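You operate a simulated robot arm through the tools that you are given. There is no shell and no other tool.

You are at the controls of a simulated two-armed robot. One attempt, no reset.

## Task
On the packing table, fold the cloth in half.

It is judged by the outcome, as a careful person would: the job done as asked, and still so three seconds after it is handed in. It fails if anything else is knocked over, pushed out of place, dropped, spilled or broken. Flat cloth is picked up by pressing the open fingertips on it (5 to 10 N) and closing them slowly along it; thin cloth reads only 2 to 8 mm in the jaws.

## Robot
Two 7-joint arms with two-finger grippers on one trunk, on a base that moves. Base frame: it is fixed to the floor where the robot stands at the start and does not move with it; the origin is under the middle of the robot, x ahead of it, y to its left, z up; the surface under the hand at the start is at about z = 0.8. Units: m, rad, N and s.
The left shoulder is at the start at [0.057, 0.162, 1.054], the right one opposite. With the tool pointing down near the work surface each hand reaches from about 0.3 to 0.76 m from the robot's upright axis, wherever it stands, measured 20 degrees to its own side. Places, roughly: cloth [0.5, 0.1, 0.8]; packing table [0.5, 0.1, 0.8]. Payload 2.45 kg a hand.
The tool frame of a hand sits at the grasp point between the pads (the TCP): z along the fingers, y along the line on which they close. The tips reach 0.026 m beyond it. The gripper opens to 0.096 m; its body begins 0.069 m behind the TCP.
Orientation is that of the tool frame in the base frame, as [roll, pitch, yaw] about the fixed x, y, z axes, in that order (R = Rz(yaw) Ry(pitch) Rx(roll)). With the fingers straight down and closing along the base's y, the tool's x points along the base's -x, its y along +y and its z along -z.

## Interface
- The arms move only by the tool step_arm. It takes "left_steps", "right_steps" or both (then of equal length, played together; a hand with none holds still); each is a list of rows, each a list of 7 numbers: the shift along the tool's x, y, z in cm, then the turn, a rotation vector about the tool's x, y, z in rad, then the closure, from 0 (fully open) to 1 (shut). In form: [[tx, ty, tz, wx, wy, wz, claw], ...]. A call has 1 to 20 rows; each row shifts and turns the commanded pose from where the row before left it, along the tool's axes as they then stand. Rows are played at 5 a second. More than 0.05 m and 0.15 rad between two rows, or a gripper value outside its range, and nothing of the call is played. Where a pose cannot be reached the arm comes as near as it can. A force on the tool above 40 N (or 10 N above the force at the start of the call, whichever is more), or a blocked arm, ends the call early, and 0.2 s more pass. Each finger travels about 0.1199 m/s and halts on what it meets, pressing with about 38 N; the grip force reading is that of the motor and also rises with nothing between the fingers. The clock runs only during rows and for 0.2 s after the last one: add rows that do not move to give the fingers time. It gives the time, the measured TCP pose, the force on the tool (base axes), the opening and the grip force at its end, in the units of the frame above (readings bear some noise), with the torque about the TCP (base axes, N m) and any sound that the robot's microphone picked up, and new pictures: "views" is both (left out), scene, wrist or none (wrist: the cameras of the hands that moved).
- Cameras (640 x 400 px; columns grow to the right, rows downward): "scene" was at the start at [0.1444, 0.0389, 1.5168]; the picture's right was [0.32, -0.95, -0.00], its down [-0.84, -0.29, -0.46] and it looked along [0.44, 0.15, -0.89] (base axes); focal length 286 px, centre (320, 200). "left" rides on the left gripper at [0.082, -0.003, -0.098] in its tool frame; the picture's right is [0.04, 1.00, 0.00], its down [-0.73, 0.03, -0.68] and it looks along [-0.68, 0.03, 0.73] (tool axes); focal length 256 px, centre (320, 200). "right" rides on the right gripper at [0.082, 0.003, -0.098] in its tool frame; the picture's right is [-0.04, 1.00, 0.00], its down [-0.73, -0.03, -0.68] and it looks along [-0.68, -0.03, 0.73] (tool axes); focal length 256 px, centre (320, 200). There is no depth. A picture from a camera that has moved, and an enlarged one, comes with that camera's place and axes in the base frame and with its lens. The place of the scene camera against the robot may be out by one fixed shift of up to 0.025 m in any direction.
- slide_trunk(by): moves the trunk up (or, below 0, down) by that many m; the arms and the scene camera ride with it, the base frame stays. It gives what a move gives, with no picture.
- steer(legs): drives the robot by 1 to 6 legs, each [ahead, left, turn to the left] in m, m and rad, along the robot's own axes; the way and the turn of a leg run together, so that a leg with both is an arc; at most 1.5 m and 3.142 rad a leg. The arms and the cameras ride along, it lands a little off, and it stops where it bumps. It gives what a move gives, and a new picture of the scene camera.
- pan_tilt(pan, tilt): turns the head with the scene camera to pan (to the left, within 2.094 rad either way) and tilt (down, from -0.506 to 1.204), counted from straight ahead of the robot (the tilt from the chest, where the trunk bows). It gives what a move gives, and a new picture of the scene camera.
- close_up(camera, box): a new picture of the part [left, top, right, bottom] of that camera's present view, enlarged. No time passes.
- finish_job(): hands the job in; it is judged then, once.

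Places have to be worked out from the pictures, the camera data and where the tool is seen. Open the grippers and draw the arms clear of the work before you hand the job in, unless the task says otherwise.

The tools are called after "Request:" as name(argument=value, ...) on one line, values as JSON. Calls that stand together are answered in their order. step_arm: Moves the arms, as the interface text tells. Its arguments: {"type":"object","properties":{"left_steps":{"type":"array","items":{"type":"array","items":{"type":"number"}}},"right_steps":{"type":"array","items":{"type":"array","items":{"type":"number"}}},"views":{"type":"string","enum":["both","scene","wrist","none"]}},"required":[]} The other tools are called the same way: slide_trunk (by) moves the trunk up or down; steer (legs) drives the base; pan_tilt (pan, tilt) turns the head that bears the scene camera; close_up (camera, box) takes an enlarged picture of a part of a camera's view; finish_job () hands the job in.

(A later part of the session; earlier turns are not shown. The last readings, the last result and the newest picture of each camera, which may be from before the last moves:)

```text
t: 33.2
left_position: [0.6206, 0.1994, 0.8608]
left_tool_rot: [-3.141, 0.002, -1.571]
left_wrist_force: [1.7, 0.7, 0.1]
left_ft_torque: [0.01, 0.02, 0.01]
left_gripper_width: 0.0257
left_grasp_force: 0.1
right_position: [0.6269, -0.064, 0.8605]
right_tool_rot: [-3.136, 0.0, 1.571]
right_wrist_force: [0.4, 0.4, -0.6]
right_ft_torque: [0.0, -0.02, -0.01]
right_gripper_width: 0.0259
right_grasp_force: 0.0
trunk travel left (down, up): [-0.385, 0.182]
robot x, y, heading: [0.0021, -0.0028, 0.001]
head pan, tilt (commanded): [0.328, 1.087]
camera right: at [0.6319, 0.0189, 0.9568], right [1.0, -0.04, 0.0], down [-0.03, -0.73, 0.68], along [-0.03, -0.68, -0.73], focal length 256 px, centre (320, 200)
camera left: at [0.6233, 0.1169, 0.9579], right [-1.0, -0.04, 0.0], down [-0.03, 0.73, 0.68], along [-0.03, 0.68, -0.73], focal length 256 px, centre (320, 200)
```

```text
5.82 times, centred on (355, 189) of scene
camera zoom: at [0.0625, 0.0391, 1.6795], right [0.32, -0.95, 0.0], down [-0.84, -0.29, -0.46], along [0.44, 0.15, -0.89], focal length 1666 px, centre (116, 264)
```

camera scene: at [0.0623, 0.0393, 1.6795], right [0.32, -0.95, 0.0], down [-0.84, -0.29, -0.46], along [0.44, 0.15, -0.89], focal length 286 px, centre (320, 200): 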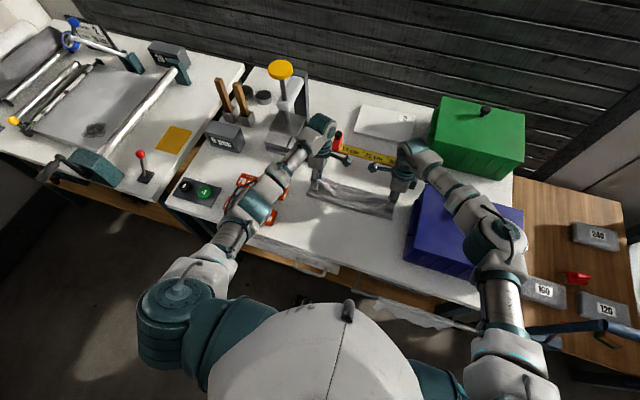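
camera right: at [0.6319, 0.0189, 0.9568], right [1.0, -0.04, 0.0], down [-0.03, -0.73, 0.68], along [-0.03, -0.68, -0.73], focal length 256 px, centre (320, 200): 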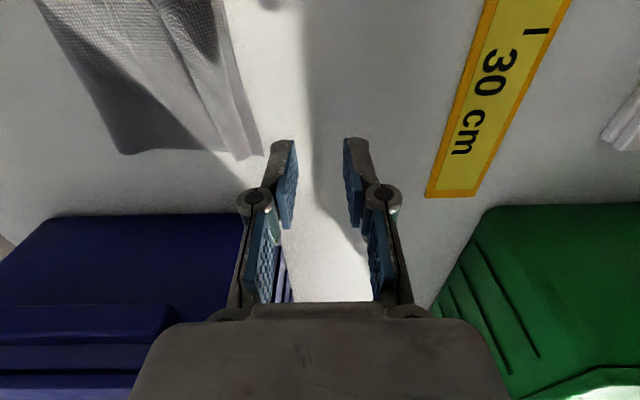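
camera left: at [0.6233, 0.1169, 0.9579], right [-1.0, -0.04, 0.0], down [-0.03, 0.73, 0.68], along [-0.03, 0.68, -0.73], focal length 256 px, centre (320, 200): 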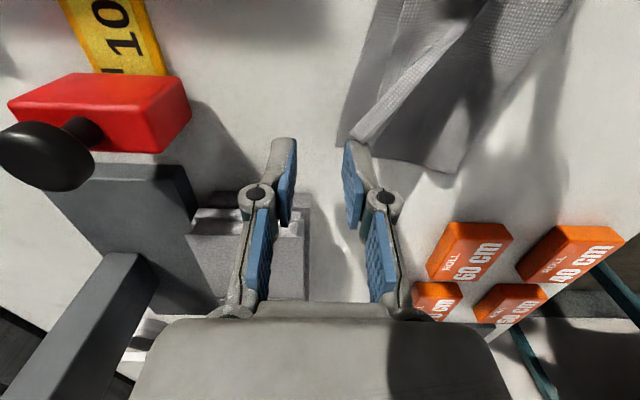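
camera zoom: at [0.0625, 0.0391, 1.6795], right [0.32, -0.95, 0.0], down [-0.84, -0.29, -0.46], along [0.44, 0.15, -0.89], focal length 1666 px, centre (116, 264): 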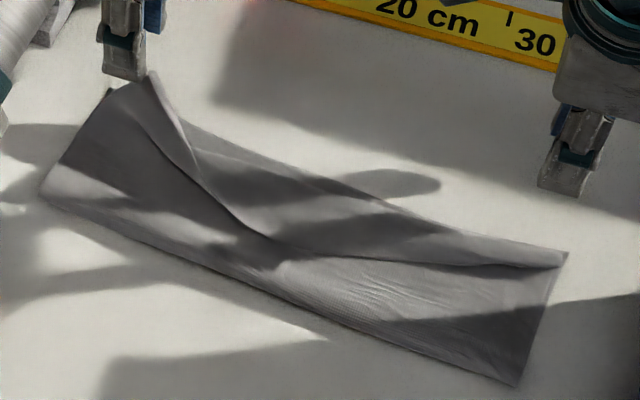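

The hands are almost clear of the cloth. I'll push the left a bit further forward to tip its hem end over, then raise both hands for an unobstructed look.

Request:
step_arm(right_steps=[[0, 0, -1, 0, 0, 0, 0.73], [0, 0, -1, 0, 0, 0, 0.73], [0, 0, -1, 0, 0, 0, 0.73], [0, 0, -2, 0, 0, 0, 0.73], [0, 0, -2, 0, 0, 0, 0.73], [0, 0, -2, 0, 0, 0, 0.73], [0, 0, 0, 0, 0, 0, 0.73]], left_steps=[[0, -0.5, 0, 0, 0, 0, 0.73], [0, -0.5, 0, 0, 0, 0, 0.73], [0, -0.5, 0, 0, 0, 0, 0.73], [0, 0, -2, 0, 0, 0, 0.73], [0, 0, -2, 0, 0, 0, 0.73], [0, 0, -2, 0, 0, 0, 0.73], [0, 0, 0, 0, 0, 0, 0.73]], views="both")

Request:
close_up(camera="scene", box=[300, 155, 410, 223])

```text
t: 34.8
left_position: [0.636, 0.2008, 0.9211]
left_tool_rot: [-3.141, 0.002, -1.57]
left_wrist_force: [0.9, -0.3, 0.3]
left_ft_torque: [-0.02, 0.01, -0.03]
left_gripper_width: 0.0258
left_grasp_force: 0.0
right_position: [0.6288, -0.0655, 0.9508]
right_tool_rot: [-3.136, 0.0, 1.572]
right_wrist_force: [0.8, 0.3, 0.1]
right_ft_torque: [0.0, -0.03, -0.01]
right_gripper_width: 0.0258
right_grasp_force: 0.1
trunk travel left (down, up): [-0.385, 0.182]
robot x, y, heading: [0.0004, -0.0007, 0.001]
head pan, tilt (commanded): [0.328, 1.087]
camera scene: at [0.063, 0.0387, 1.6794], right [0.32, -0.95, 0.0], down [-0.84, -0.29, -0.46], along [0.44, 0.15, -0.89], focal length 286 px, centre (320, 200)
camera right: at [0.633, 0.018, 1.0474], right [1.0, -0.04, 0.0], down [-0.03, -0.73, 0.68], along [-0.03, -0.68, -0.73], focal length 256 px, centre (320, 200)
camera left: at [0.6396, 0.1163, 1.0193], right [-1.0, -0.04, 0.0], down [-0.03, 0.73, 0.68], along [-0.03, 0.68, -0.73], focal length 256 px, centre (320, 200)
```

scene: 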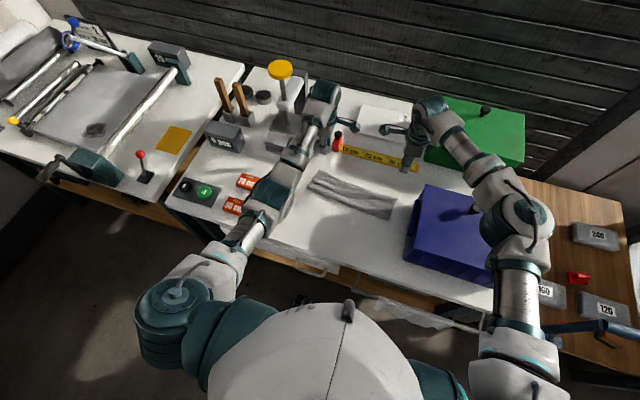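
right: 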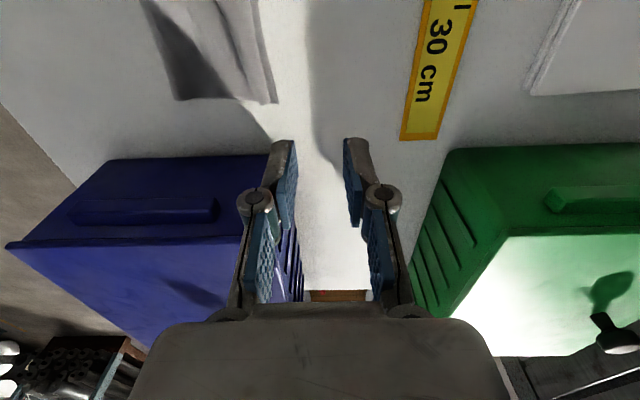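
left: 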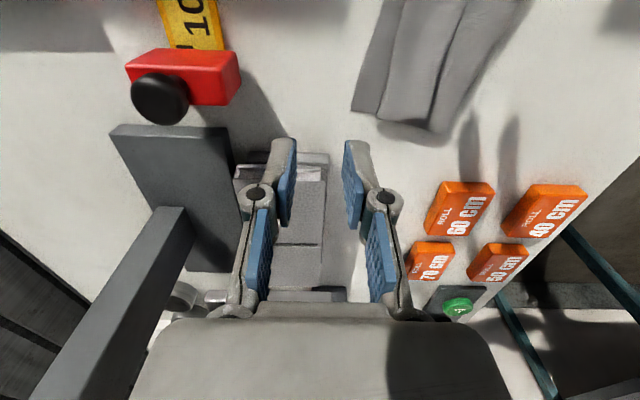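

```text
5.82 times, centred on (355, 189) of scene
camera zoom: at [0.063, 0.0387, 1.6794], right [0.32, -0.95, 0.0], down [-0.84, -0.29, -0.46], along [0.44, 0.15, -0.89], focal length 1666 px, centre (116, 264)
```

zoom: 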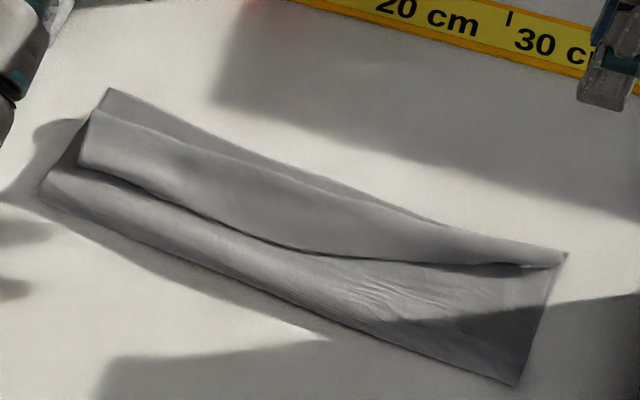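

The cloth is in clear view now. It is folded, but a hem 1–4 cm wide along the near edge is turned back toward me, with its free edge at about x=0.535–0.57 and the bottom layer's far edge at about x=0.587–0.607. I'll bring both hands back over the cloth, high up, and yaw them to the original orientation so four open fingertips can push the hem's edge outward.

Request:
step_arm(right_steps=[[0, 0, -3, 0, 0, 0, 0.73], [0, -3.6, 0, 0, 0, 0, 0.73], [0, -3.6, 0, 0, 0, 0, 0.73], [0, -3.6, 0, 0, 0, 0, 0.73], [0, 0, 0, 0, 0, -0.143, 0.73], [0, 0, 0, 0, 0, -0.143, 0.73], [0, 0, 0, 0, 0, -0.143, 0.73], [0, 0, 0, 0, 0, -0.143, 0.73], [0, 0, 0, 0, 0, -0.143, 0.73], [0, 0, 0, 0, 0, -0.143, 0.73], [0, 0, 0, 0, 0, -0.143, 0.73], [0, 0, 0, 0, 0, -0.143, 0.73], [0, 0, 0, 0, 0, -0.143, 0.73], [0, 0, 0, 0, 0, -0.143, 0.73], [0, 0, 0, 0, 0, -0.141, 0.73]], left_steps=[[0, 0, -4, 0, 0, 0, 0.73], [0, 3.5, -2, 0, 0, 0, 0.73], [0, 3.5, 0, 0, 0, 0, 0.73], [0, 3.5, 0, 0, 0, 0, 0.73], [0, 0, 0, 0, 0, 0.143, 0.73], [0, 0, 0, 0, 0, 0.143, 0.73], [0, 0, 0, 0, 0, 0.143, 0.73], [0, 0, 0, 0, 0, 0.143, 0.73], [0, 0, 0, 0, 0, 0.143, 0.73], [0, 0, 0, 0, 0, 0.143, 0.73], [0, 0, 0, 0, 0, 0.143, 0.73], [0, 0, 0, 0, 0, 0.143, 0.73], [0, 0, 0, 0, 0, 0.143, 0.73], [0, 0, 0, 0, 0, 0.143, 0.73], [0, 0, 0, 0, 0, 0.141, 0.73]], views="both")

```text
t: 38.0
left_position: [0.5312, 0.2011, 0.9798]
left_tool_rot: [-3.142, 0.001, 3.141]
left_wrist_force: [0.6, -0.2, 0.2]
left_ft_torque: [0.0, 0.0, 0.02]
left_gripper_width: 0.026
left_grasp_force: 0.1
right_position: [0.519, -0.0639, 0.9813]
right_tool_rot: [-3.14, -0.006, -3.14]
right_wrist_force: [0.8, 0.8, 0.3]
right_ft_torque: [0.01, 0.0, 0.0]
right_gripper_width: 0.026
right_grasp_force: 0.0
trunk travel left (down, up): [-0.385, 0.182]
robot x, y, heading: [0.002, -0.0025, -0.004]
head pan, tilt (commanded): [0.328, 1.087]
camera scene: at [0.0618, 0.0393, 1.6795], right [0.32, -0.95, 0.0], down [-0.84, -0.29, -0.46], along [0.44, 0.15, -0.89], focal length 286 px, centre (320, 200)
camera right: at [0.4383, -0.0591, 1.0778], right [0.04, 1.0, 0.0], down [0.74, -0.03, 0.68], along [0.68, -0.03, -0.74], focal length 256 px, centre (320, 200)
camera left: at [0.4489, 0.1955, 1.0783], right [-0.04, 1.0, 0.0], down [0.73, 0.03, 0.68], along [0.68, 0.03, -0.73], focal length 256 px, centre (320, 200)
```

scene: 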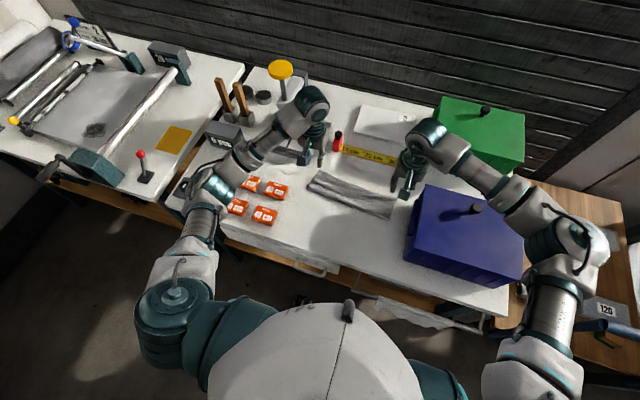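
right: 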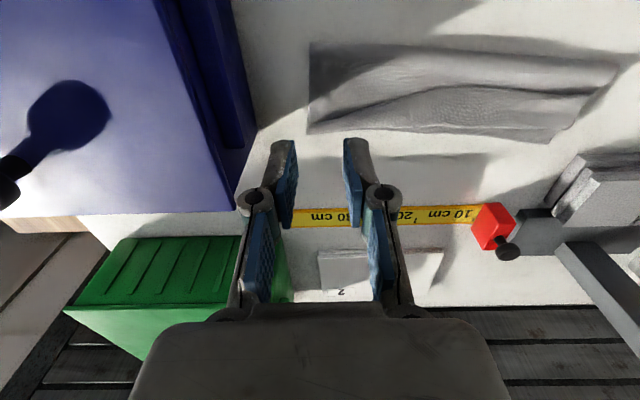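
left: 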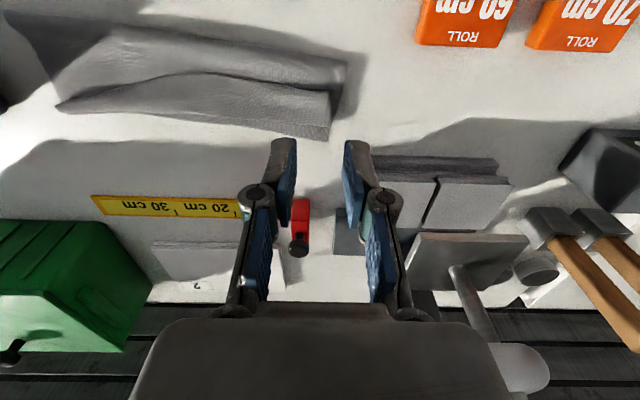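

Both grippers are back in the original yaw, with their cameras looking ahead across the hem. I'll zoom in to see the free edge and how high it sits.

Request:
close_up(camera="right", box=[290, 20, 640, 150])

Request:
close_up(camera="left", box=[20, 0, 370, 150])

Request:
close_up(camera="scene", box=[295, 155, 405, 223])

```text
1.83 times, centred on (465, 85) of right
camera zoom: at [0.4383, -0.0591, 1.0778], right [0.04, 1.0, 0.0], down [0.74, -0.03, 0.68], along [0.68, -0.03, -0.74], focal length 468 px, centre (55, 410)
```

zoom: 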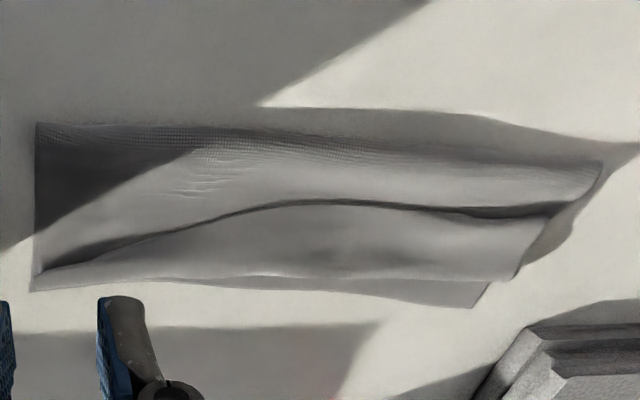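

```text
1.83 times, centred on (195, 75) of left
camera zoom: at [0.4489, 0.1955, 1.0783], right [-0.04, 1.0, 0.0], down [0.73, 0.03, 0.68], along [0.68, 0.03, -0.73], focal length 468 px, centre (549, 429)
```

zoom: 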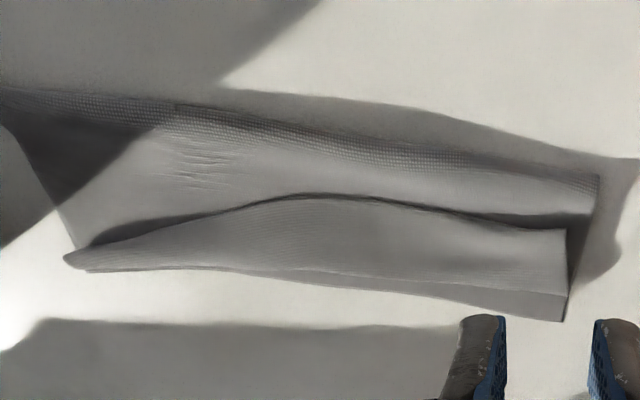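

```text
5.82 times, centred on (350, 189) of scene
camera zoom: at [0.0618, 0.0393, 1.6795], right [0.32, -0.95, 0.0], down [-0.84, -0.29, -0.46], along [0.44, 0.15, -0.89], focal length 1666 px, centre (146, 264)
```

zoom: 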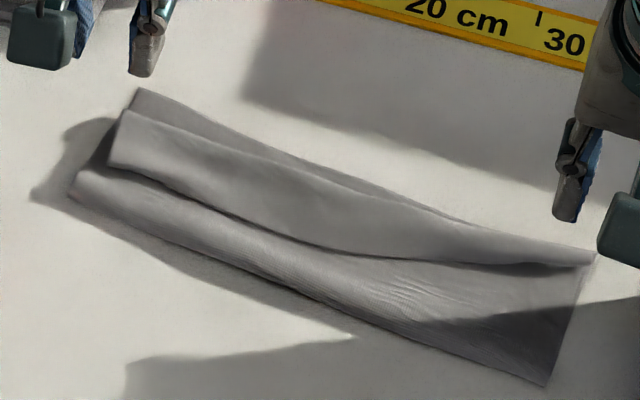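

From the left wrist view the hem's free edge runs from [0.542, 0.211] through [0.5325, 0.067] to about [0.57, -0.077], slightly raised. I'll open both grippers to about 7 cm and hover with the fingertips just behind (−x of) that edge.

Request:
step_arm(right_steps=[[0.35, 2.45, 0, 0, 0, 0, 0.27], [0.35, 2.45, 0, 0, 0, 0, 0.27], [0, 0, 3.5, 0, 0, 0, 0.27], [0, 0, 3.5, 0, 0, 0, 0.27], [0, 0, 3.3, 0, 0, 0, 0.27], [0, 0, 0, 0, 0, 0, 0.27]], left_steps=[[0.4, -1.8, 0, 0, 0, 0, 0.27], [0.4, -1.8, 0, 0, 0, 0, 0.27], [0, 0, 3.5, 0, 0, 0, 0.27], [0, 0, 3.5, 0, 0, 0, 0.27], [0, 0, 3.3, 0, 0, 0, 0.27], [0, 0, 0, 0, 0, 0, 0.27]], views="both")

```text
t: 39.4
left_position: [0.521, 0.1658, 0.8777]
left_tool_rot: [3.141, 0.0, 3.14]
left_wrist_force: [-0.3, 0.8, -0.2]
left_ft_torque: [-0.02, 0.03, -0.01]
left_gripper_width: 0.0696
left_grasp_force: 0.1
right_position: [0.5115, -0.0131, 0.8788]
right_tool_rot: [-3.138, -0.003, 3.14]
right_wrist_force: [0.3, -0.1, 0.2]
right_ft_torque: [-0.02, 0.02, -0.03]
right_gripper_width: 0.07
right_grasp_force: 0.0
trunk travel left (down, up): [-0.385, 0.182]
robot x, y, heading: [-0.0003, -0.002, 0.006]
head pan, tilt (commanded): [0.328, 1.087]
camera scene: at [0.0613, 0.0395, 1.6795], right [0.32, -0.95, 0.0], down [-0.84, -0.29, -0.46], along [0.44, 0.15, -0.89], focal length 286 px, centre (320, 200)
camera right: at [0.4317, -0.0088, 0.9756], right [0.04, 1.0, 0.0], down [0.74, -0.03, 0.68], along [0.68, -0.03, -0.74], focal length 256 px, centre (320, 200)
camera left: at [0.4388, 0.1599, 0.9751], right [-0.04, 1.0, 0.0], down [0.73, 0.03, 0.68], along [0.68, 0.03, -0.73], focal length 256 px, centre (320, 200)
```

scene: 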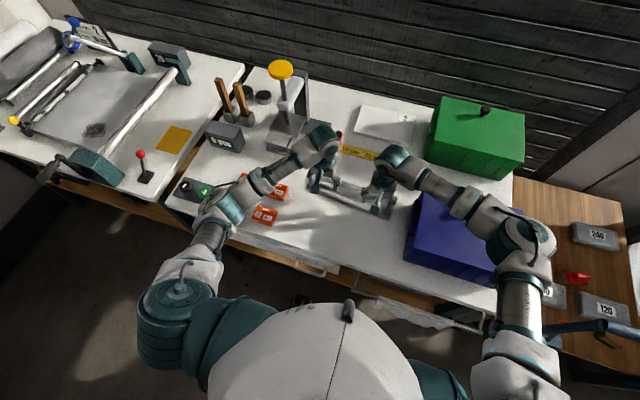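
right: 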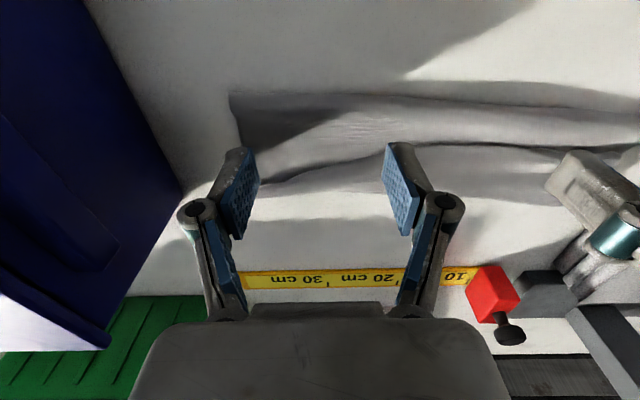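
left: 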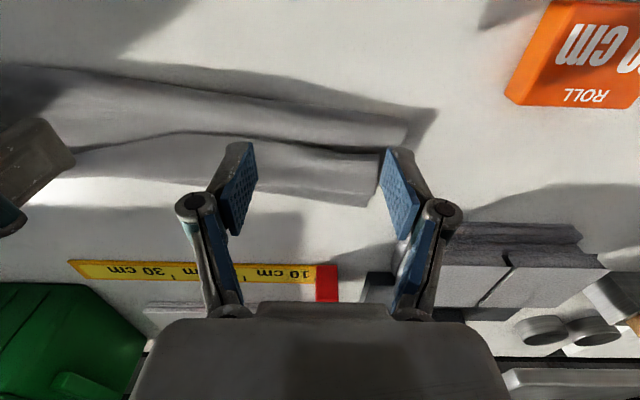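

The fingertips hover about 5 cm up and both hands are well apart. I'll lower to about 1 cm above the top layer and check the alignment with the hem's edge.

Request:
step_arm(right_steps=[[0, 0, 1.5, 0, 0, 0, 0.27], [0, 0, 1.5, 0, 0, 0, 0.27], [0, 0, 0.8, 0, 0, 0, 0.27], [0, 0, 0, 0, 0, 0, 0.27]], left_steps=[[0, 0, 1.5, 0, 0, 0, 0.27], [0, 0, 1.5, 0, 0, 0, 0.27], [0, 0, 0.6, 0, 0, 0, 0.27], [0, 0, 0, 0, 0, 0, 0.27]], views="wrist")

Request:
close_up(camera="scene", box=[295, 155, 405, 223])

```text
t: 40.4
left_position: [0.5225, 0.164, 0.843]
left_tool_rot: [3.142, -0.001, 3.141]
left_wrist_force: [0.0, 0.3, 0.3]
left_ft_torque: [-0.04, -0.01, 0.01]
left_gripper_width: 0.0697
left_grasp_force: 0.1
right_position: [0.511, -0.0142, 0.8397]
right_tool_rot: [-3.138, -0.004, 3.141]
right_wrist_force: [0.2, -0.2, 0.0]
right_ft_torque: [-0.04, 0.0, 0.02]
right_gripper_width: 0.0696
right_grasp_force: 0.0
trunk travel left (down, up): [-0.385, 0.182]
robot x, y, heading: [0.0015, -0.0008, 0.0]
head pan, tilt (commanded): [0.328, 1.087]
camera right: at [0.4313, -0.0089, 0.9363], right [0.04, 1.0, 0.0], down [0.74, -0.03, 0.68], along [0.67, -0.03, -0.74], focal length 256 px, centre (320, 200)
camera left: at [0.4388, 0.1592, 0.9397], right [-0.04, 1.0, 0.0], down [0.73, 0.03, 0.68], along [0.68, 0.03, -0.73], focal length 256 px, centre (320, 200)
```

right: 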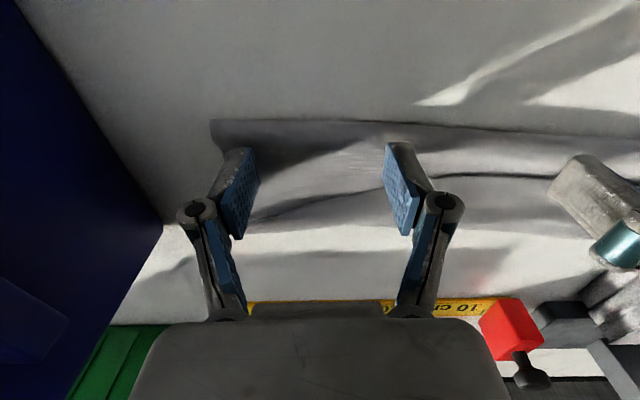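
left: 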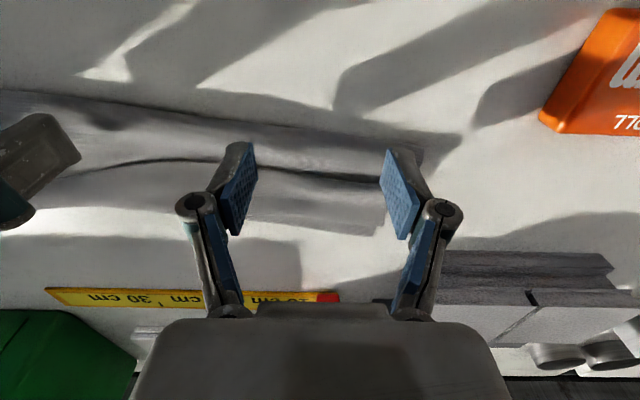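

```text
5.82 times, centred on (350, 189) of scene
camera zoom: at [0.0615, 0.0395, 1.6795], right [0.32, -0.95, 0.0], down [-0.84, -0.29, -0.46], along [0.44, 0.15, -0.89], focal length 1666 px, centre (146, 264)
```

zoom: 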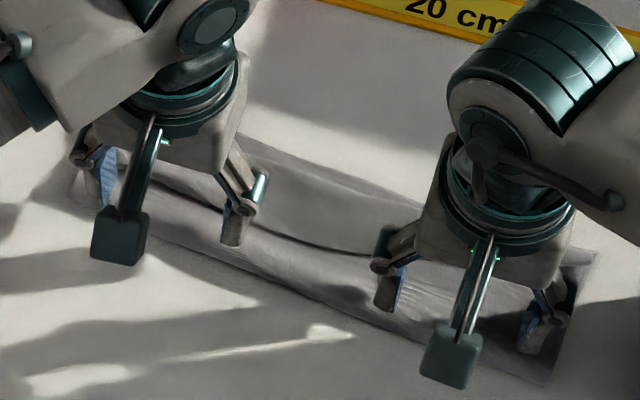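

The tips are on the robot side of the free edge on both hands. I'll lower the last centimetre to just brush the top layer.

Request:
step_arm(right_steps=[[0, 0, 0.4, 0, 0, 0, 0.27], [0, 0, 0.3, 0, 0, 0, 0.27], [0, 0, 0.1, 0, 0, 0, 0.27], [0, 0, 0, 0, 0, 0, 0.27]], left_steps=[[0, 0, 0.5, 0, 0, 0, 0.27], [0, 0, 0.4, 0, 0, 0, 0.27], [0, 0, 0.2, 0, 0, 0, 0.27], [0, 0, 0, 0, 0, 0, 0.27]], views="wrist")

Request:
close_up(camera="left", box=[160, 60, 480, 260])

Request:
close_up(camera="right", box=[160, 60, 480, 260])

```text
t: 41.4
left_position: [0.523, 0.1651, 0.8308]
left_tool_rot: [3.141, -0.001, -3.141]
left_wrist_force: [-0.9, 0.0, -0.8]
left_ft_torque: [0.01, 0.01, -0.02]
left_gripper_width: 0.07
left_grasp_force: 0.1
right_position: [0.5111, -0.0147, 0.8313]
right_tool_rot: [-3.139, -0.005, -3.142]
right_wrist_force: [0.0, 0.5, 0.7]
right_ft_torque: [0.0, -0.02, -0.02]
right_gripper_width: 0.0699
right_grasp_force: 0.0
trunk travel left (down, up): [-0.385, 0.182]
robot x, y, heading: [0.0051, -0.0005, 0.001]
head pan, tilt (commanded): [0.328, 1.087]
camera right: at [0.4311, -0.0092, 0.9285], right [0.04, 1.0, 0.0], down [0.74, -0.03, 0.68], along [0.68, -0.03, -0.74], focal length 256 px, centre (320, 200)
camera left: at [0.4409, 0.1595, 0.929], right [-0.04, 1.0, 0.0], down [0.73, 0.03, 0.68], along [0.68, 0.03, -0.73], focal length 256 px, centre (320, 200)
```

right: 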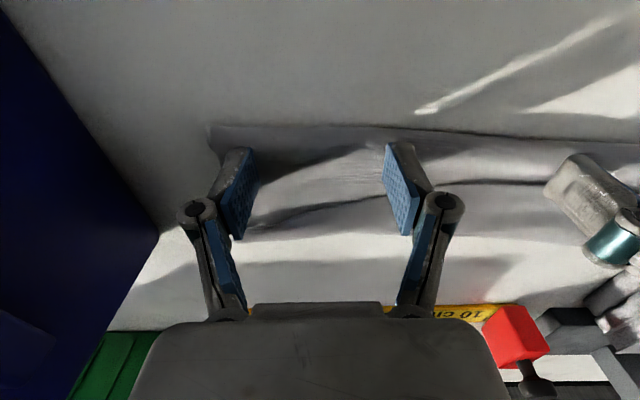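
left: 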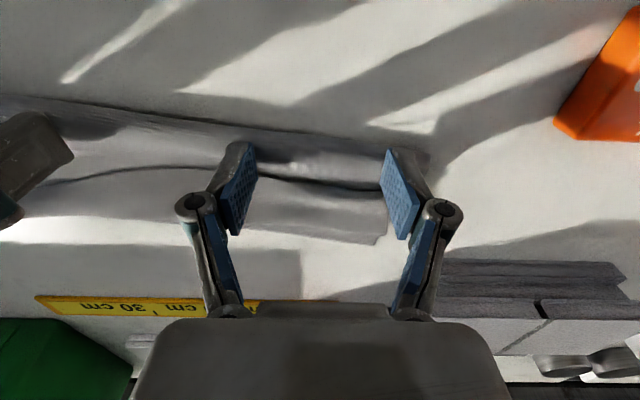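

```text
2.00 times, centred on (320, 160) of left
camera zoom: at [0.4409, 0.1595, 0.929], right [-0.04, 1.0, 0.0], down [0.73, 0.03, 0.68], along [0.68, 0.03, -0.73], focal length 512 px, centre (320, 280)
```

zoom: 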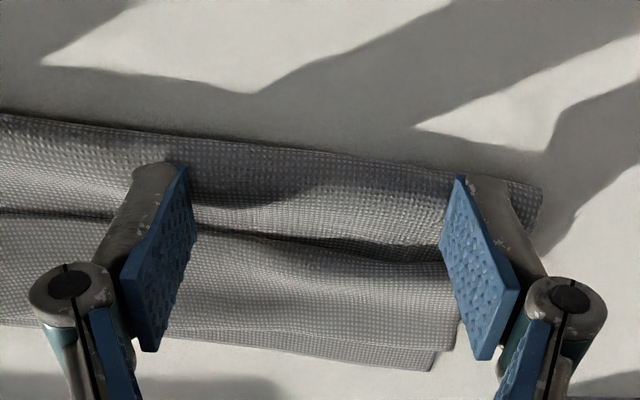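

```text
2.00 times, centred on (320, 160) of right
camera zoom: at [0.4311, -0.0092, 0.9285], right [0.04, 1.0, 0.0], down [0.74, -0.03, 0.68], along [0.68, -0.03, -0.74], focal length 512 px, centre (320, 280)
```

zoom: 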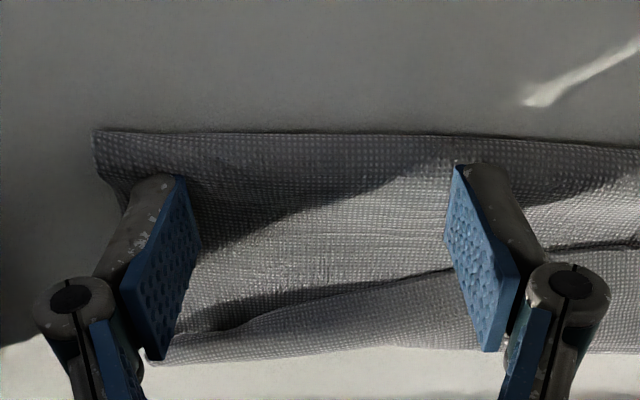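

Contact force is near zero and the fingertips sit on the top layer just behind the hem edge. I'll push forward 3 cm slowly and watch how the hem reacts.

Request:
step_arm(right_steps=[[-0.5, 0, 0, 0, 0, 0, 0.27], [-0.5, 0, 0, 0, 0, 0, 0.27], [-0.5, 0, 0, 0, 0, 0, 0.27], [-0.5, 0, 0, 0, 0, 0, 0.27], [-0.5, 0, 0, 0, 0, 0, 0.27], [-0.5, 0, 0, 0, 0, 0, 0.27], [0, 0, 0, 0, 0, 0, 0.27]], left_steps=[[-0.4, 0, 0, 0, 0, 0, 0.27], [-0.4, 0, 0, 0, 0, 0, 0.27], [-0.4, 0, 0, 0, 0, 0, 0.27], [-0.4, 0, 0, 0, 0, 0, 0.27], [-0.4, 0, 0, 0, 0, 0, 0.27], [-0.4, 0, 0, 0, 0, 0, 0.27], [0, 0, 0, 0, 0, 0, 0.27]], views="wrist")

Request:
close_up(camera="left", box=[120, 40, 480, 265])

Request:
close_up(camera="right", box=[160, 40, 520, 265])

Request:
close_up(camera="scene", box=[295, 155, 405, 223])

```text
t: 43.0
left_position: [0.547, 0.1649, 0.8311]
left_tool_rot: [-3.14, 0.003, 3.141]
left_wrist_force: [1.0, -0.6, 0.1]
left_ft_torque: [0.04, 0.02, 0.01]
left_gripper_width: 0.0702
left_grasp_force: 0.1
right_position: [0.5417, -0.0138, 0.8313]
right_tool_rot: [-3.141, -0.004, 3.14]
right_wrist_force: [0.5, -0.6, -0.6]
right_ft_torque: [-0.01, 0.04, 0.0]
right_gripper_width: 0.0698
right_grasp_force: 0.1
trunk travel left (down, up): [-0.385, 0.182]
robot x, y, heading: [0.0004, -0.0001, -0.004]
head pan, tilt (commanded): [0.328, 1.087]
camera right: at [0.4608, -0.0091, 0.9286], right [0.04, 1.0, 0.0], down [0.74, -0.03, 0.68], along [0.68, -0.03, -0.74], focal length 256 px, centre (320, 200)
camera left: at [0.465, 0.1593, 0.9283], right [-0.04, 1.0, 0.0], down [0.73, 0.03, 0.68], along [0.68, 0.03, -0.73], focal length 256 px, centre (320, 200)
```

right: 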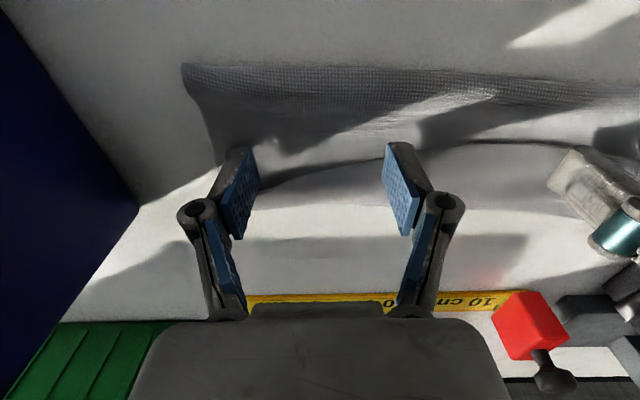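
left: 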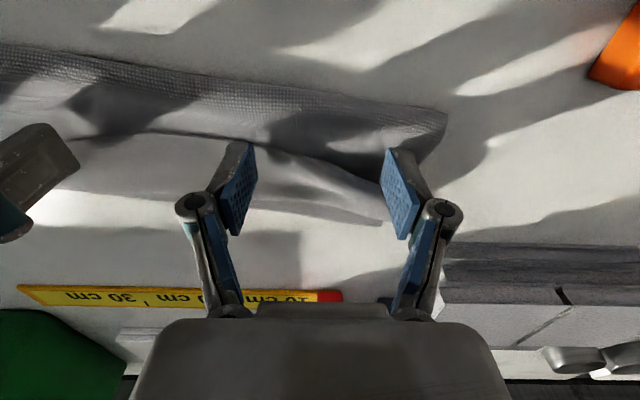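

```text
1.78 times, centred on (300, 152) of left
camera zoom: at [0.465, 0.1593, 0.9283], right [-0.04, 1.0, 0.0], down [0.73, 0.03, 0.68], along [0.68, 0.03, -0.73], focal length 455 px, centre (356, 284)
```

zoom: 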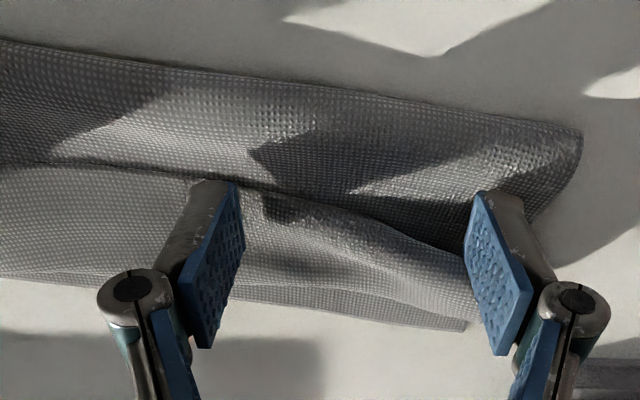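

```text
1.78 times, centred on (340, 152) of right
camera zoom: at [0.4608, -0.0091, 0.9286], right [0.04, 1.0, 0.0], down [0.74, -0.03, 0.68], along [0.68, -0.03, -0.74], focal length 455 px, centre (284, 284)
```

zoom: 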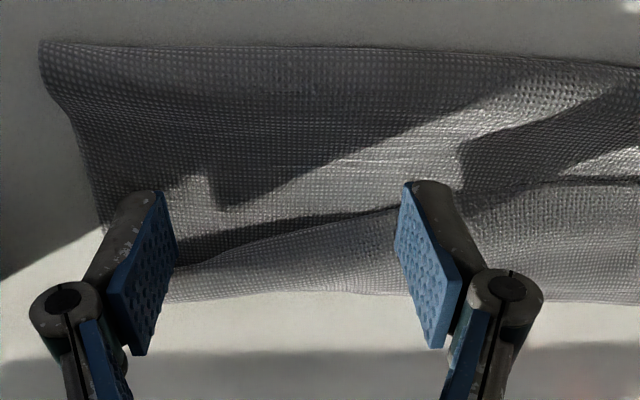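

```text
5.82 times, centred on (350, 189) of scene
camera zoom: at [0.0617, 0.0395, 1.6795], right [0.32, -0.95, 0.0], down [-0.84, -0.29, -0.46], along [0.44, 0.15, -0.89], focal length 1666 px, centre (146, 264)
```

zoom: 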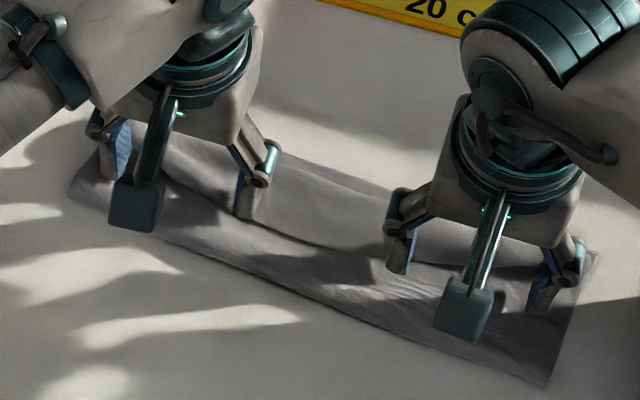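

The hem is being pushed outward without dragging the lower layers. I'll continue forward about 3 cm more.

Request:
step_arm(right_steps=[[-0.35, 0, 0, 0, 0, 0, 0.27], [-0.35, 0, 0, 0, 0, 0, 0.27], [-0.35, 0, 0, 0, 0, 0, 0.27], [-0.35, 0, 0, 0, 0, 0, 0.27], [-0.35, 0, 0, 0, 0, 0, 0.27], [-0.35, 0, 0, 0, 0, 0, 0.27], [-0.35, 0, 0, 0, 0, 0, 0.27], [-0.35, 0, 0, 0, 0, 0, 0.27], [0, 0, 0, 0, 0, 0, 0.27]], left_steps=[[-0.4, 0, 0, 0, 0, 0, 0.27], [-0.4, 0, 0, 0, 0, 0, 0.27], [-0.4, 0, 0, 0, 0, 0, 0.27], [-0.4, 0, 0, 0, 0, 0, 0.27], [-0.4, 0, 0, 0, 0, 0, 0.27], [-0.4, 0, 0, 0, 0, 0, 0.27], [-0.4, 0, 0, 0, 0, 0, 0.27], [-0.4, 0, 0, 0, 0, 0, 0.27], [0, 0, 0, 0, 0, 0, 0.27]], views="wrist")

Request:
close_up(camera="left", box=[120, 20, 480, 245])

Request:
close_up(camera="right", box=[160, 20, 520, 245])

Request:
close_up(camera="scene", box=[295, 155, 405, 223])

```text
t: 45.0
left_position: [0.5791, 0.165, 0.8307]
left_tool_rot: [-3.139, -0.002, -3.141]
left_wrist_force: [-0.4, -0.1, -0.5]
left_ft_torque: [0.0, 0.0, 0.04]
left_gripper_width: 0.0701
left_grasp_force: 0.1
right_position: [0.5693, -0.0135, 0.8309]
right_tool_rot: [-3.141, -0.003, -3.141]
right_wrist_force: [0.6, -0.4, 0.7]
right_ft_torque: [0.02, 0.01, 0.0]
right_gripper_width: 0.0701
right_grasp_force: 0.0
trunk travel left (down, up): [-0.385, 0.182]
robot x, y, heading: [-0.0022, -0.0029, 0.003]
head pan, tilt (commanded): [0.328, 1.087]
camera right: at [0.4893, -0.0092, 0.9285], right [0.04, 1.0, 0.0], down [0.74, -0.03, 0.68], along [0.68, -0.03, -0.74], focal length 256 px, centre (320, 200)
camera left: at [0.4967, 0.1595, 0.9287], right [-0.04, 1.0, 0.0], down [0.73, 0.03, 0.68], along [0.68, 0.03, -0.73], focal length 256 px, centre (320, 200)
```

right: 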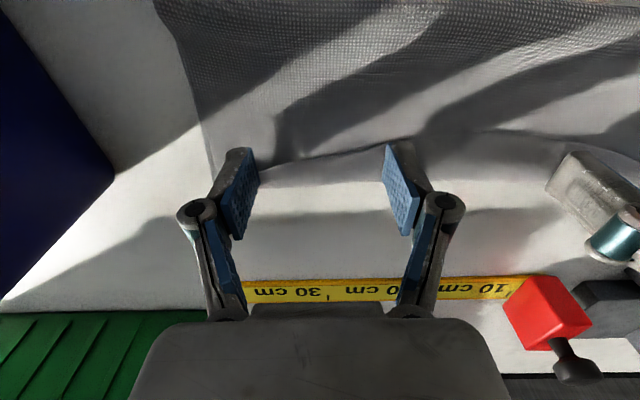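
left: 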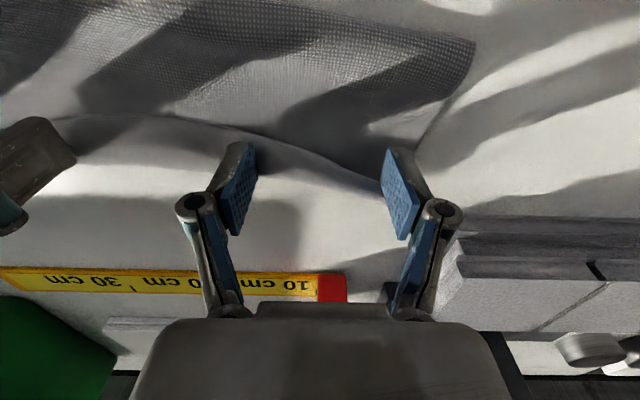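

```text
1.78 times, centred on (300, 132) of left
camera zoom: at [0.4967, 0.1595, 0.9287], right [-0.04, 1.0, 0.0], down [0.73, 0.03, 0.68], along [0.68, 0.03, -0.73], focal length 455 px, centre (356, 320)
```

zoom: 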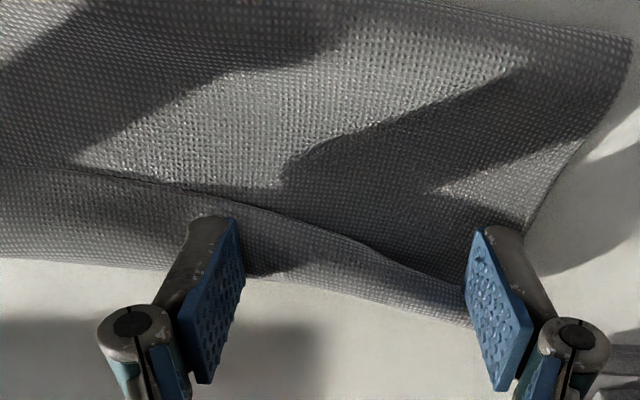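

```text
1.78 times, centred on (340, 132) of right
camera zoom: at [0.4893, -0.0092, 0.9285], right [0.04, 1.0, 0.0], down [0.74, -0.03, 0.68], along [0.68, -0.03, -0.74], focal length 455 px, centre (284, 320)
```

zoom: 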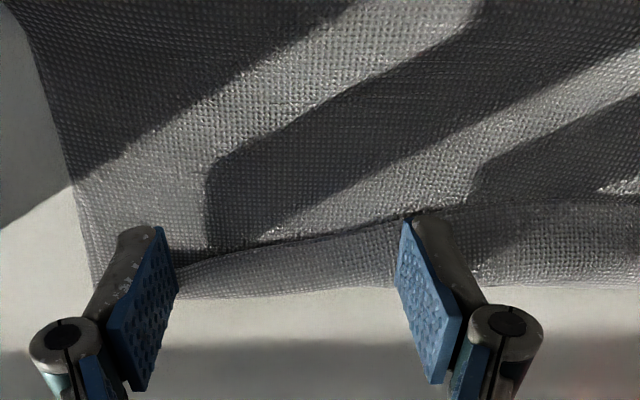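

```text
5.82 times, centred on (350, 189) of scene
camera zoom: at [0.062, 0.0394, 1.6795], right [0.32, -0.95, 0.0], down [-0.84, -0.29, -0.46], along [0.44, 0.15, -0.89], focal length 1666 px, centre (146, 264)
```

zoom: 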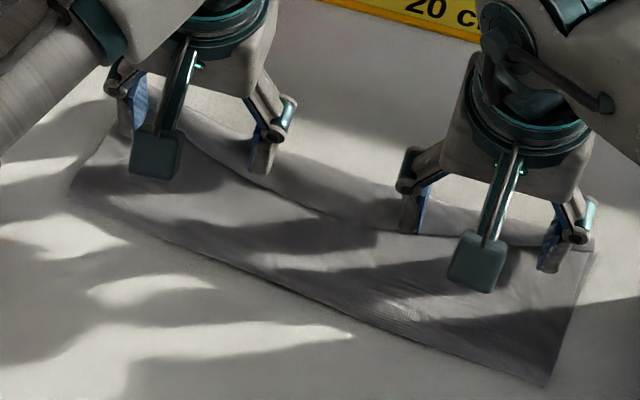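

The hem is unrolling well and is down to about 2 cm, with the fold line steady. I'll continue pushing to the far edge.

Request:
step_arm(right_steps=[[-0.3, 0, 0, 0, 0, 0, 0.27], [-0.3, 0, 0, 0, 0, 0, 0.27], [-0.3, 0, 0, 0, 0, 0, 0.27], [-0.3, 0, 0, 0, 0, 0, 0.27], [-0.3, 0, 0, 0, 0, 0, 0.27], [0, 0, 0, 0, 0, 0, 0.27]], left_steps=[[-0.4, 0, 0, 0, 0, 0, 0.27], [-0.4, 0, 0, 0, 0, 0, 0.27], [-0.4, 0, 0, 0, 0, 0, 0.27], [-0.4, 0, 0, 0, 0, 0, 0.27], [-0.4, 0, 0, 0, 0, 0, 0.27], [0, 0, 0, 0, 0, 0, 0.27]], views="wrist")

Request:
close_up(camera="left", box=[120, 20, 480, 245])

Request:
close_up(camera="right", box=[160, 20, 520, 245])

Request:
close_up(camera="scene", box=[295, 155, 405, 223])

```text
t: 46.4
left_position: [0.6005, 0.1653, 0.8314]
left_tool_rot: [3.14, 0.0, -3.141]
left_wrist_force: [0.5, -0.4, -0.6]
left_ft_torque: [0.0, 0.0, 0.02]
left_gripper_width: 0.07
left_grasp_force: 0.1
right_position: [0.5842, -0.0155, 0.8318]
right_tool_rot: [-3.14, -0.007, -3.141]
right_wrist_force: [0.6, 0.5, 0.4]
right_ft_torque: [0.02, -0.03, 0.0]
right_gripper_width: 0.0698
right_grasp_force: 0.0
trunk travel left (down, up): [-0.385, 0.182]
robot x, y, heading: [-0.0006, 0.0004, 0.009]
head pan, tilt (commanded): [0.328, 1.087]
camera right: at [0.5041, -0.0095, 0.929], right [0.04, 1.0, 0.0], down [0.74, -0.03, 0.68], along [0.68, -0.03, -0.74], focal length 256 px, centre (320, 200)
camera left: at [0.5183, 0.1593, 0.9293], right [-0.04, 1.0, 0.0], down [0.73, 0.03, 0.68], along [0.68, 0.03, -0.73], focal length 256 px, centre (320, 200)
```

right: 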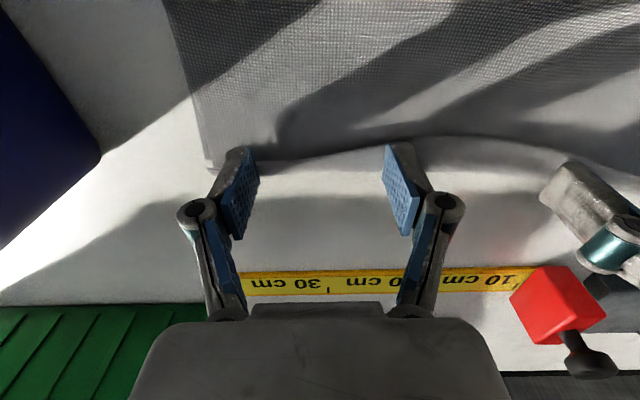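
left: 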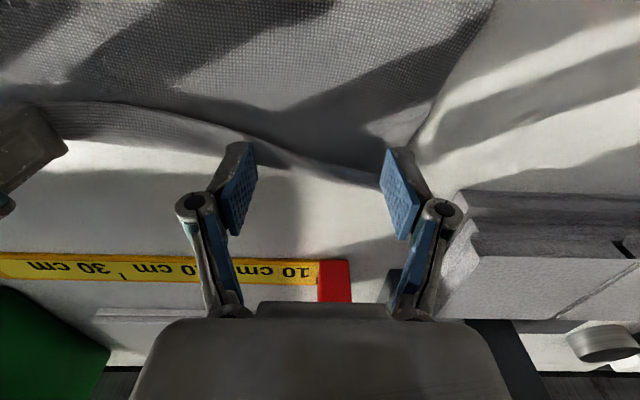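

```text
1.78 times, centred on (300, 132) of left
camera zoom: at [0.5183, 0.1593, 0.9293], right [-0.04, 1.0, 0.0], down [0.73, 0.03, 0.68], along [0.68, 0.03, -0.73], focal length 455 px, centre (356, 320)
```

zoom: 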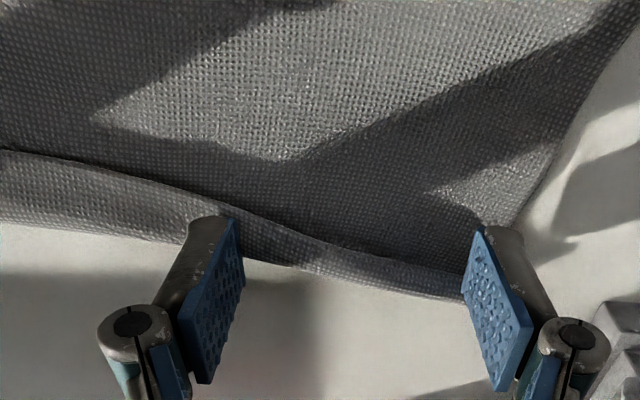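

```text
1.78 times, centred on (340, 132) of right
camera zoom: at [0.5041, -0.0095, 0.929], right [0.04, 1.0, 0.0], down [0.74, -0.03, 0.68], along [0.68, -0.03, -0.74], focal length 455 px, centre (284, 320)
```

zoom: 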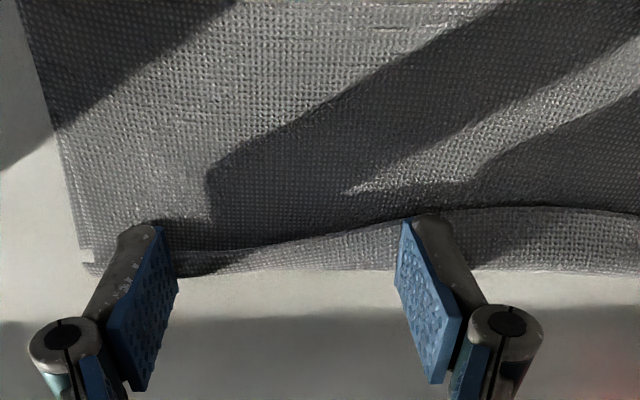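

```text
5.82 times, centred on (350, 189) of scene
camera zoom: at [0.0623, 0.0394, 1.6795], right [0.32, -0.95, 0.0], down [-0.84, -0.29, -0.46], along [0.44, 0.15, -0.89], focal length 1666 px, centre (146, 264)
```

zoom: 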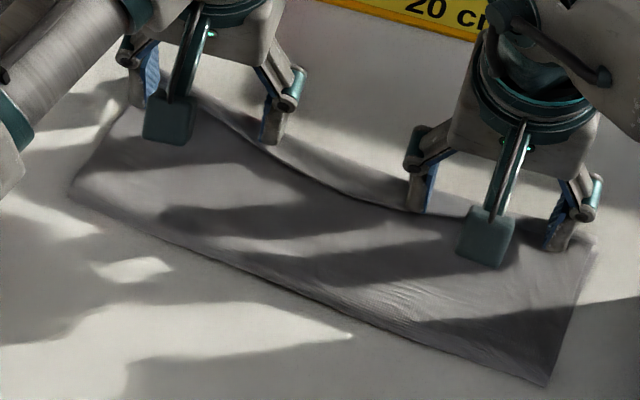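

The hem is down to about 1.5 cm, with its outer bend just past the bottom layer's edge. I'll push another centimetre to let it roll flat.

Request:
step_arm(right_steps=[[-0.3, 0, 0, 0, 0, 0, 0.27], [-0.3, 0, 0, 0, 0, 0, 0.27], [-0.3, 0, 0, 0, 0, 0, 0.27], [-0.3, 0, 0, 0, 0, 0, 0.27], [0, 0, 0, 0, 0, 0, 0.27]], left_steps=[[-0.3, 0, 0, 0, 0, 0, 0.27], [-0.3, 0, 0, 0, 0, 0, 0.27], [-0.3, 0, 0, 0, 0, 0, 0.27], [-0.3, 0, 0, 0, 0, 0, 0.27], [0, 0, 0, 0, 0, 0, 0.27]], views="wrist")

Request:
close_up(camera="left", box=[120, 20, 480, 245])

Request:
close_up(camera="right", box=[160, 20, 520, 245])

Request:
close_up(camera="scene", box=[295, 155, 405, 223])

```text
t: 47.6
left_position: [0.6123, 0.1643, 0.8304]
left_tool_rot: [-3.14, 0.002, 3.141]
left_wrist_force: [0.9, -1.3, 0.0]
left_ft_torque: [-0.02, 0.02, 0.03]
left_gripper_width: 0.0702
left_grasp_force: 0.0
right_position: [0.5959, -0.0147, 0.8314]
right_tool_rot: [-3.138, -0.005, 3.142]
right_wrist_force: [0.2, 0.5, -0.3]
right_ft_torque: [0.0, -0.01, -0.01]
right_gripper_width: 0.0701
right_grasp_force: 0.0
trunk travel left (down, up): [-0.385, 0.182]
robot x, y, heading: [0.0022, 0.0013, 0.004]
head pan, tilt (commanded): [0.328, 1.087]
camera right: at [0.5155, -0.0094, 0.9281], right [0.04, 1.0, 0.0], down [0.74, -0.03, 0.68], along [0.67, -0.03, -0.74], focal length 256 px, centre (320, 200)
camera left: at [0.53, 0.159, 0.9286], right [-0.04, 1.0, 0.0], down [0.73, 0.03, 0.68], along [0.68, 0.03, -0.73], focal length 256 px, centre (320, 200)
```

right: 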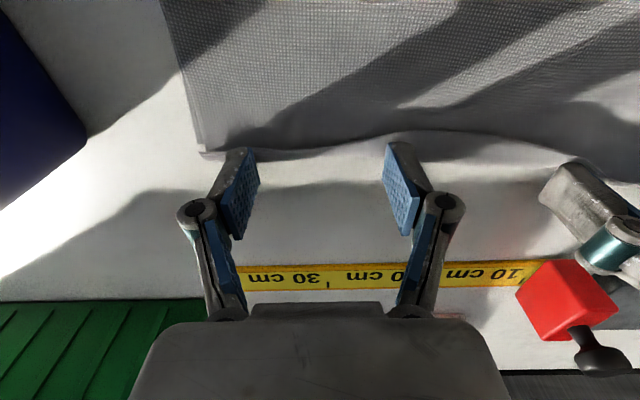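
left: 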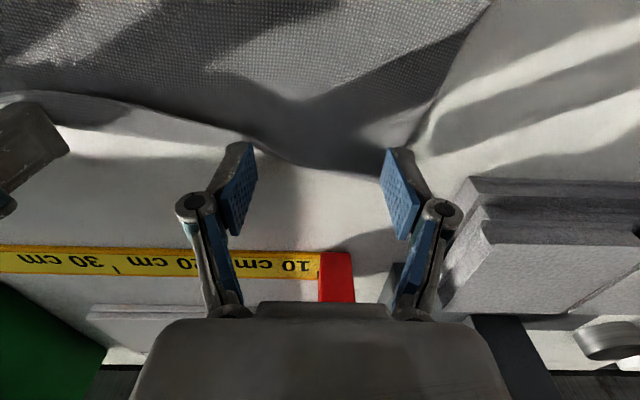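

```text
1.78 times, centred on (300, 132) of left
camera zoom: at [0.53, 0.159, 0.9286], right [-0.04, 1.0, 0.0], down [0.73, 0.03, 0.68], along [0.68, 0.03, -0.73], focal length 455 px, centre (356, 320)
```

zoom: 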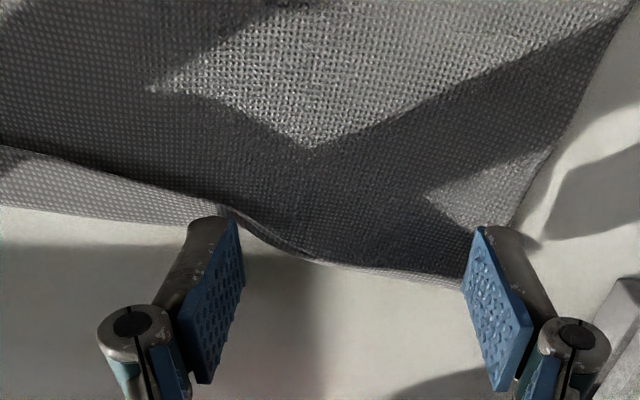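

```text
1.78 times, centred on (340, 132) of right
camera zoom: at [0.5155, -0.0094, 0.9281], right [0.04, 1.0, 0.0], down [0.74, -0.03, 0.68], along [0.67, -0.03, -0.74], focal length 455 px, centre (284, 320)
```

zoom: 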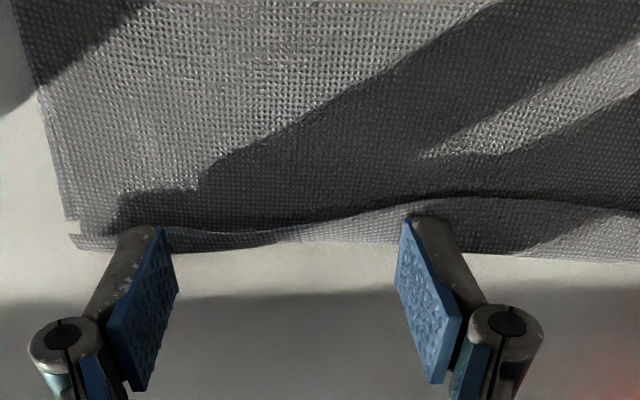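

```text
5.82 times, centred on (350, 189) of scene
camera zoom: at [0.0623, 0.0394, 1.6795], right [0.32, -0.95, 0.0], down [-0.84, -0.29, -0.46], along [0.44, 0.15, -0.89], focal length 1666 px, centre (146, 264)
```

zoom: 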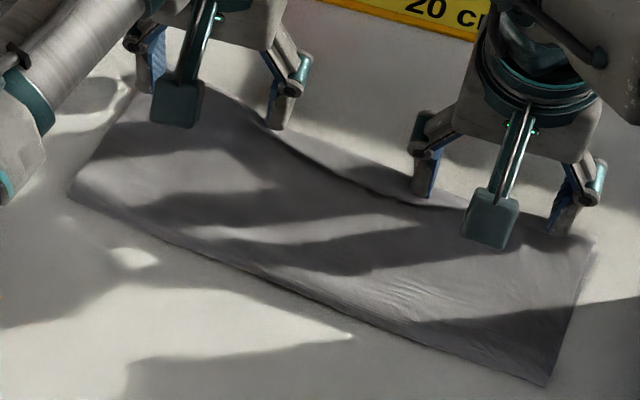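

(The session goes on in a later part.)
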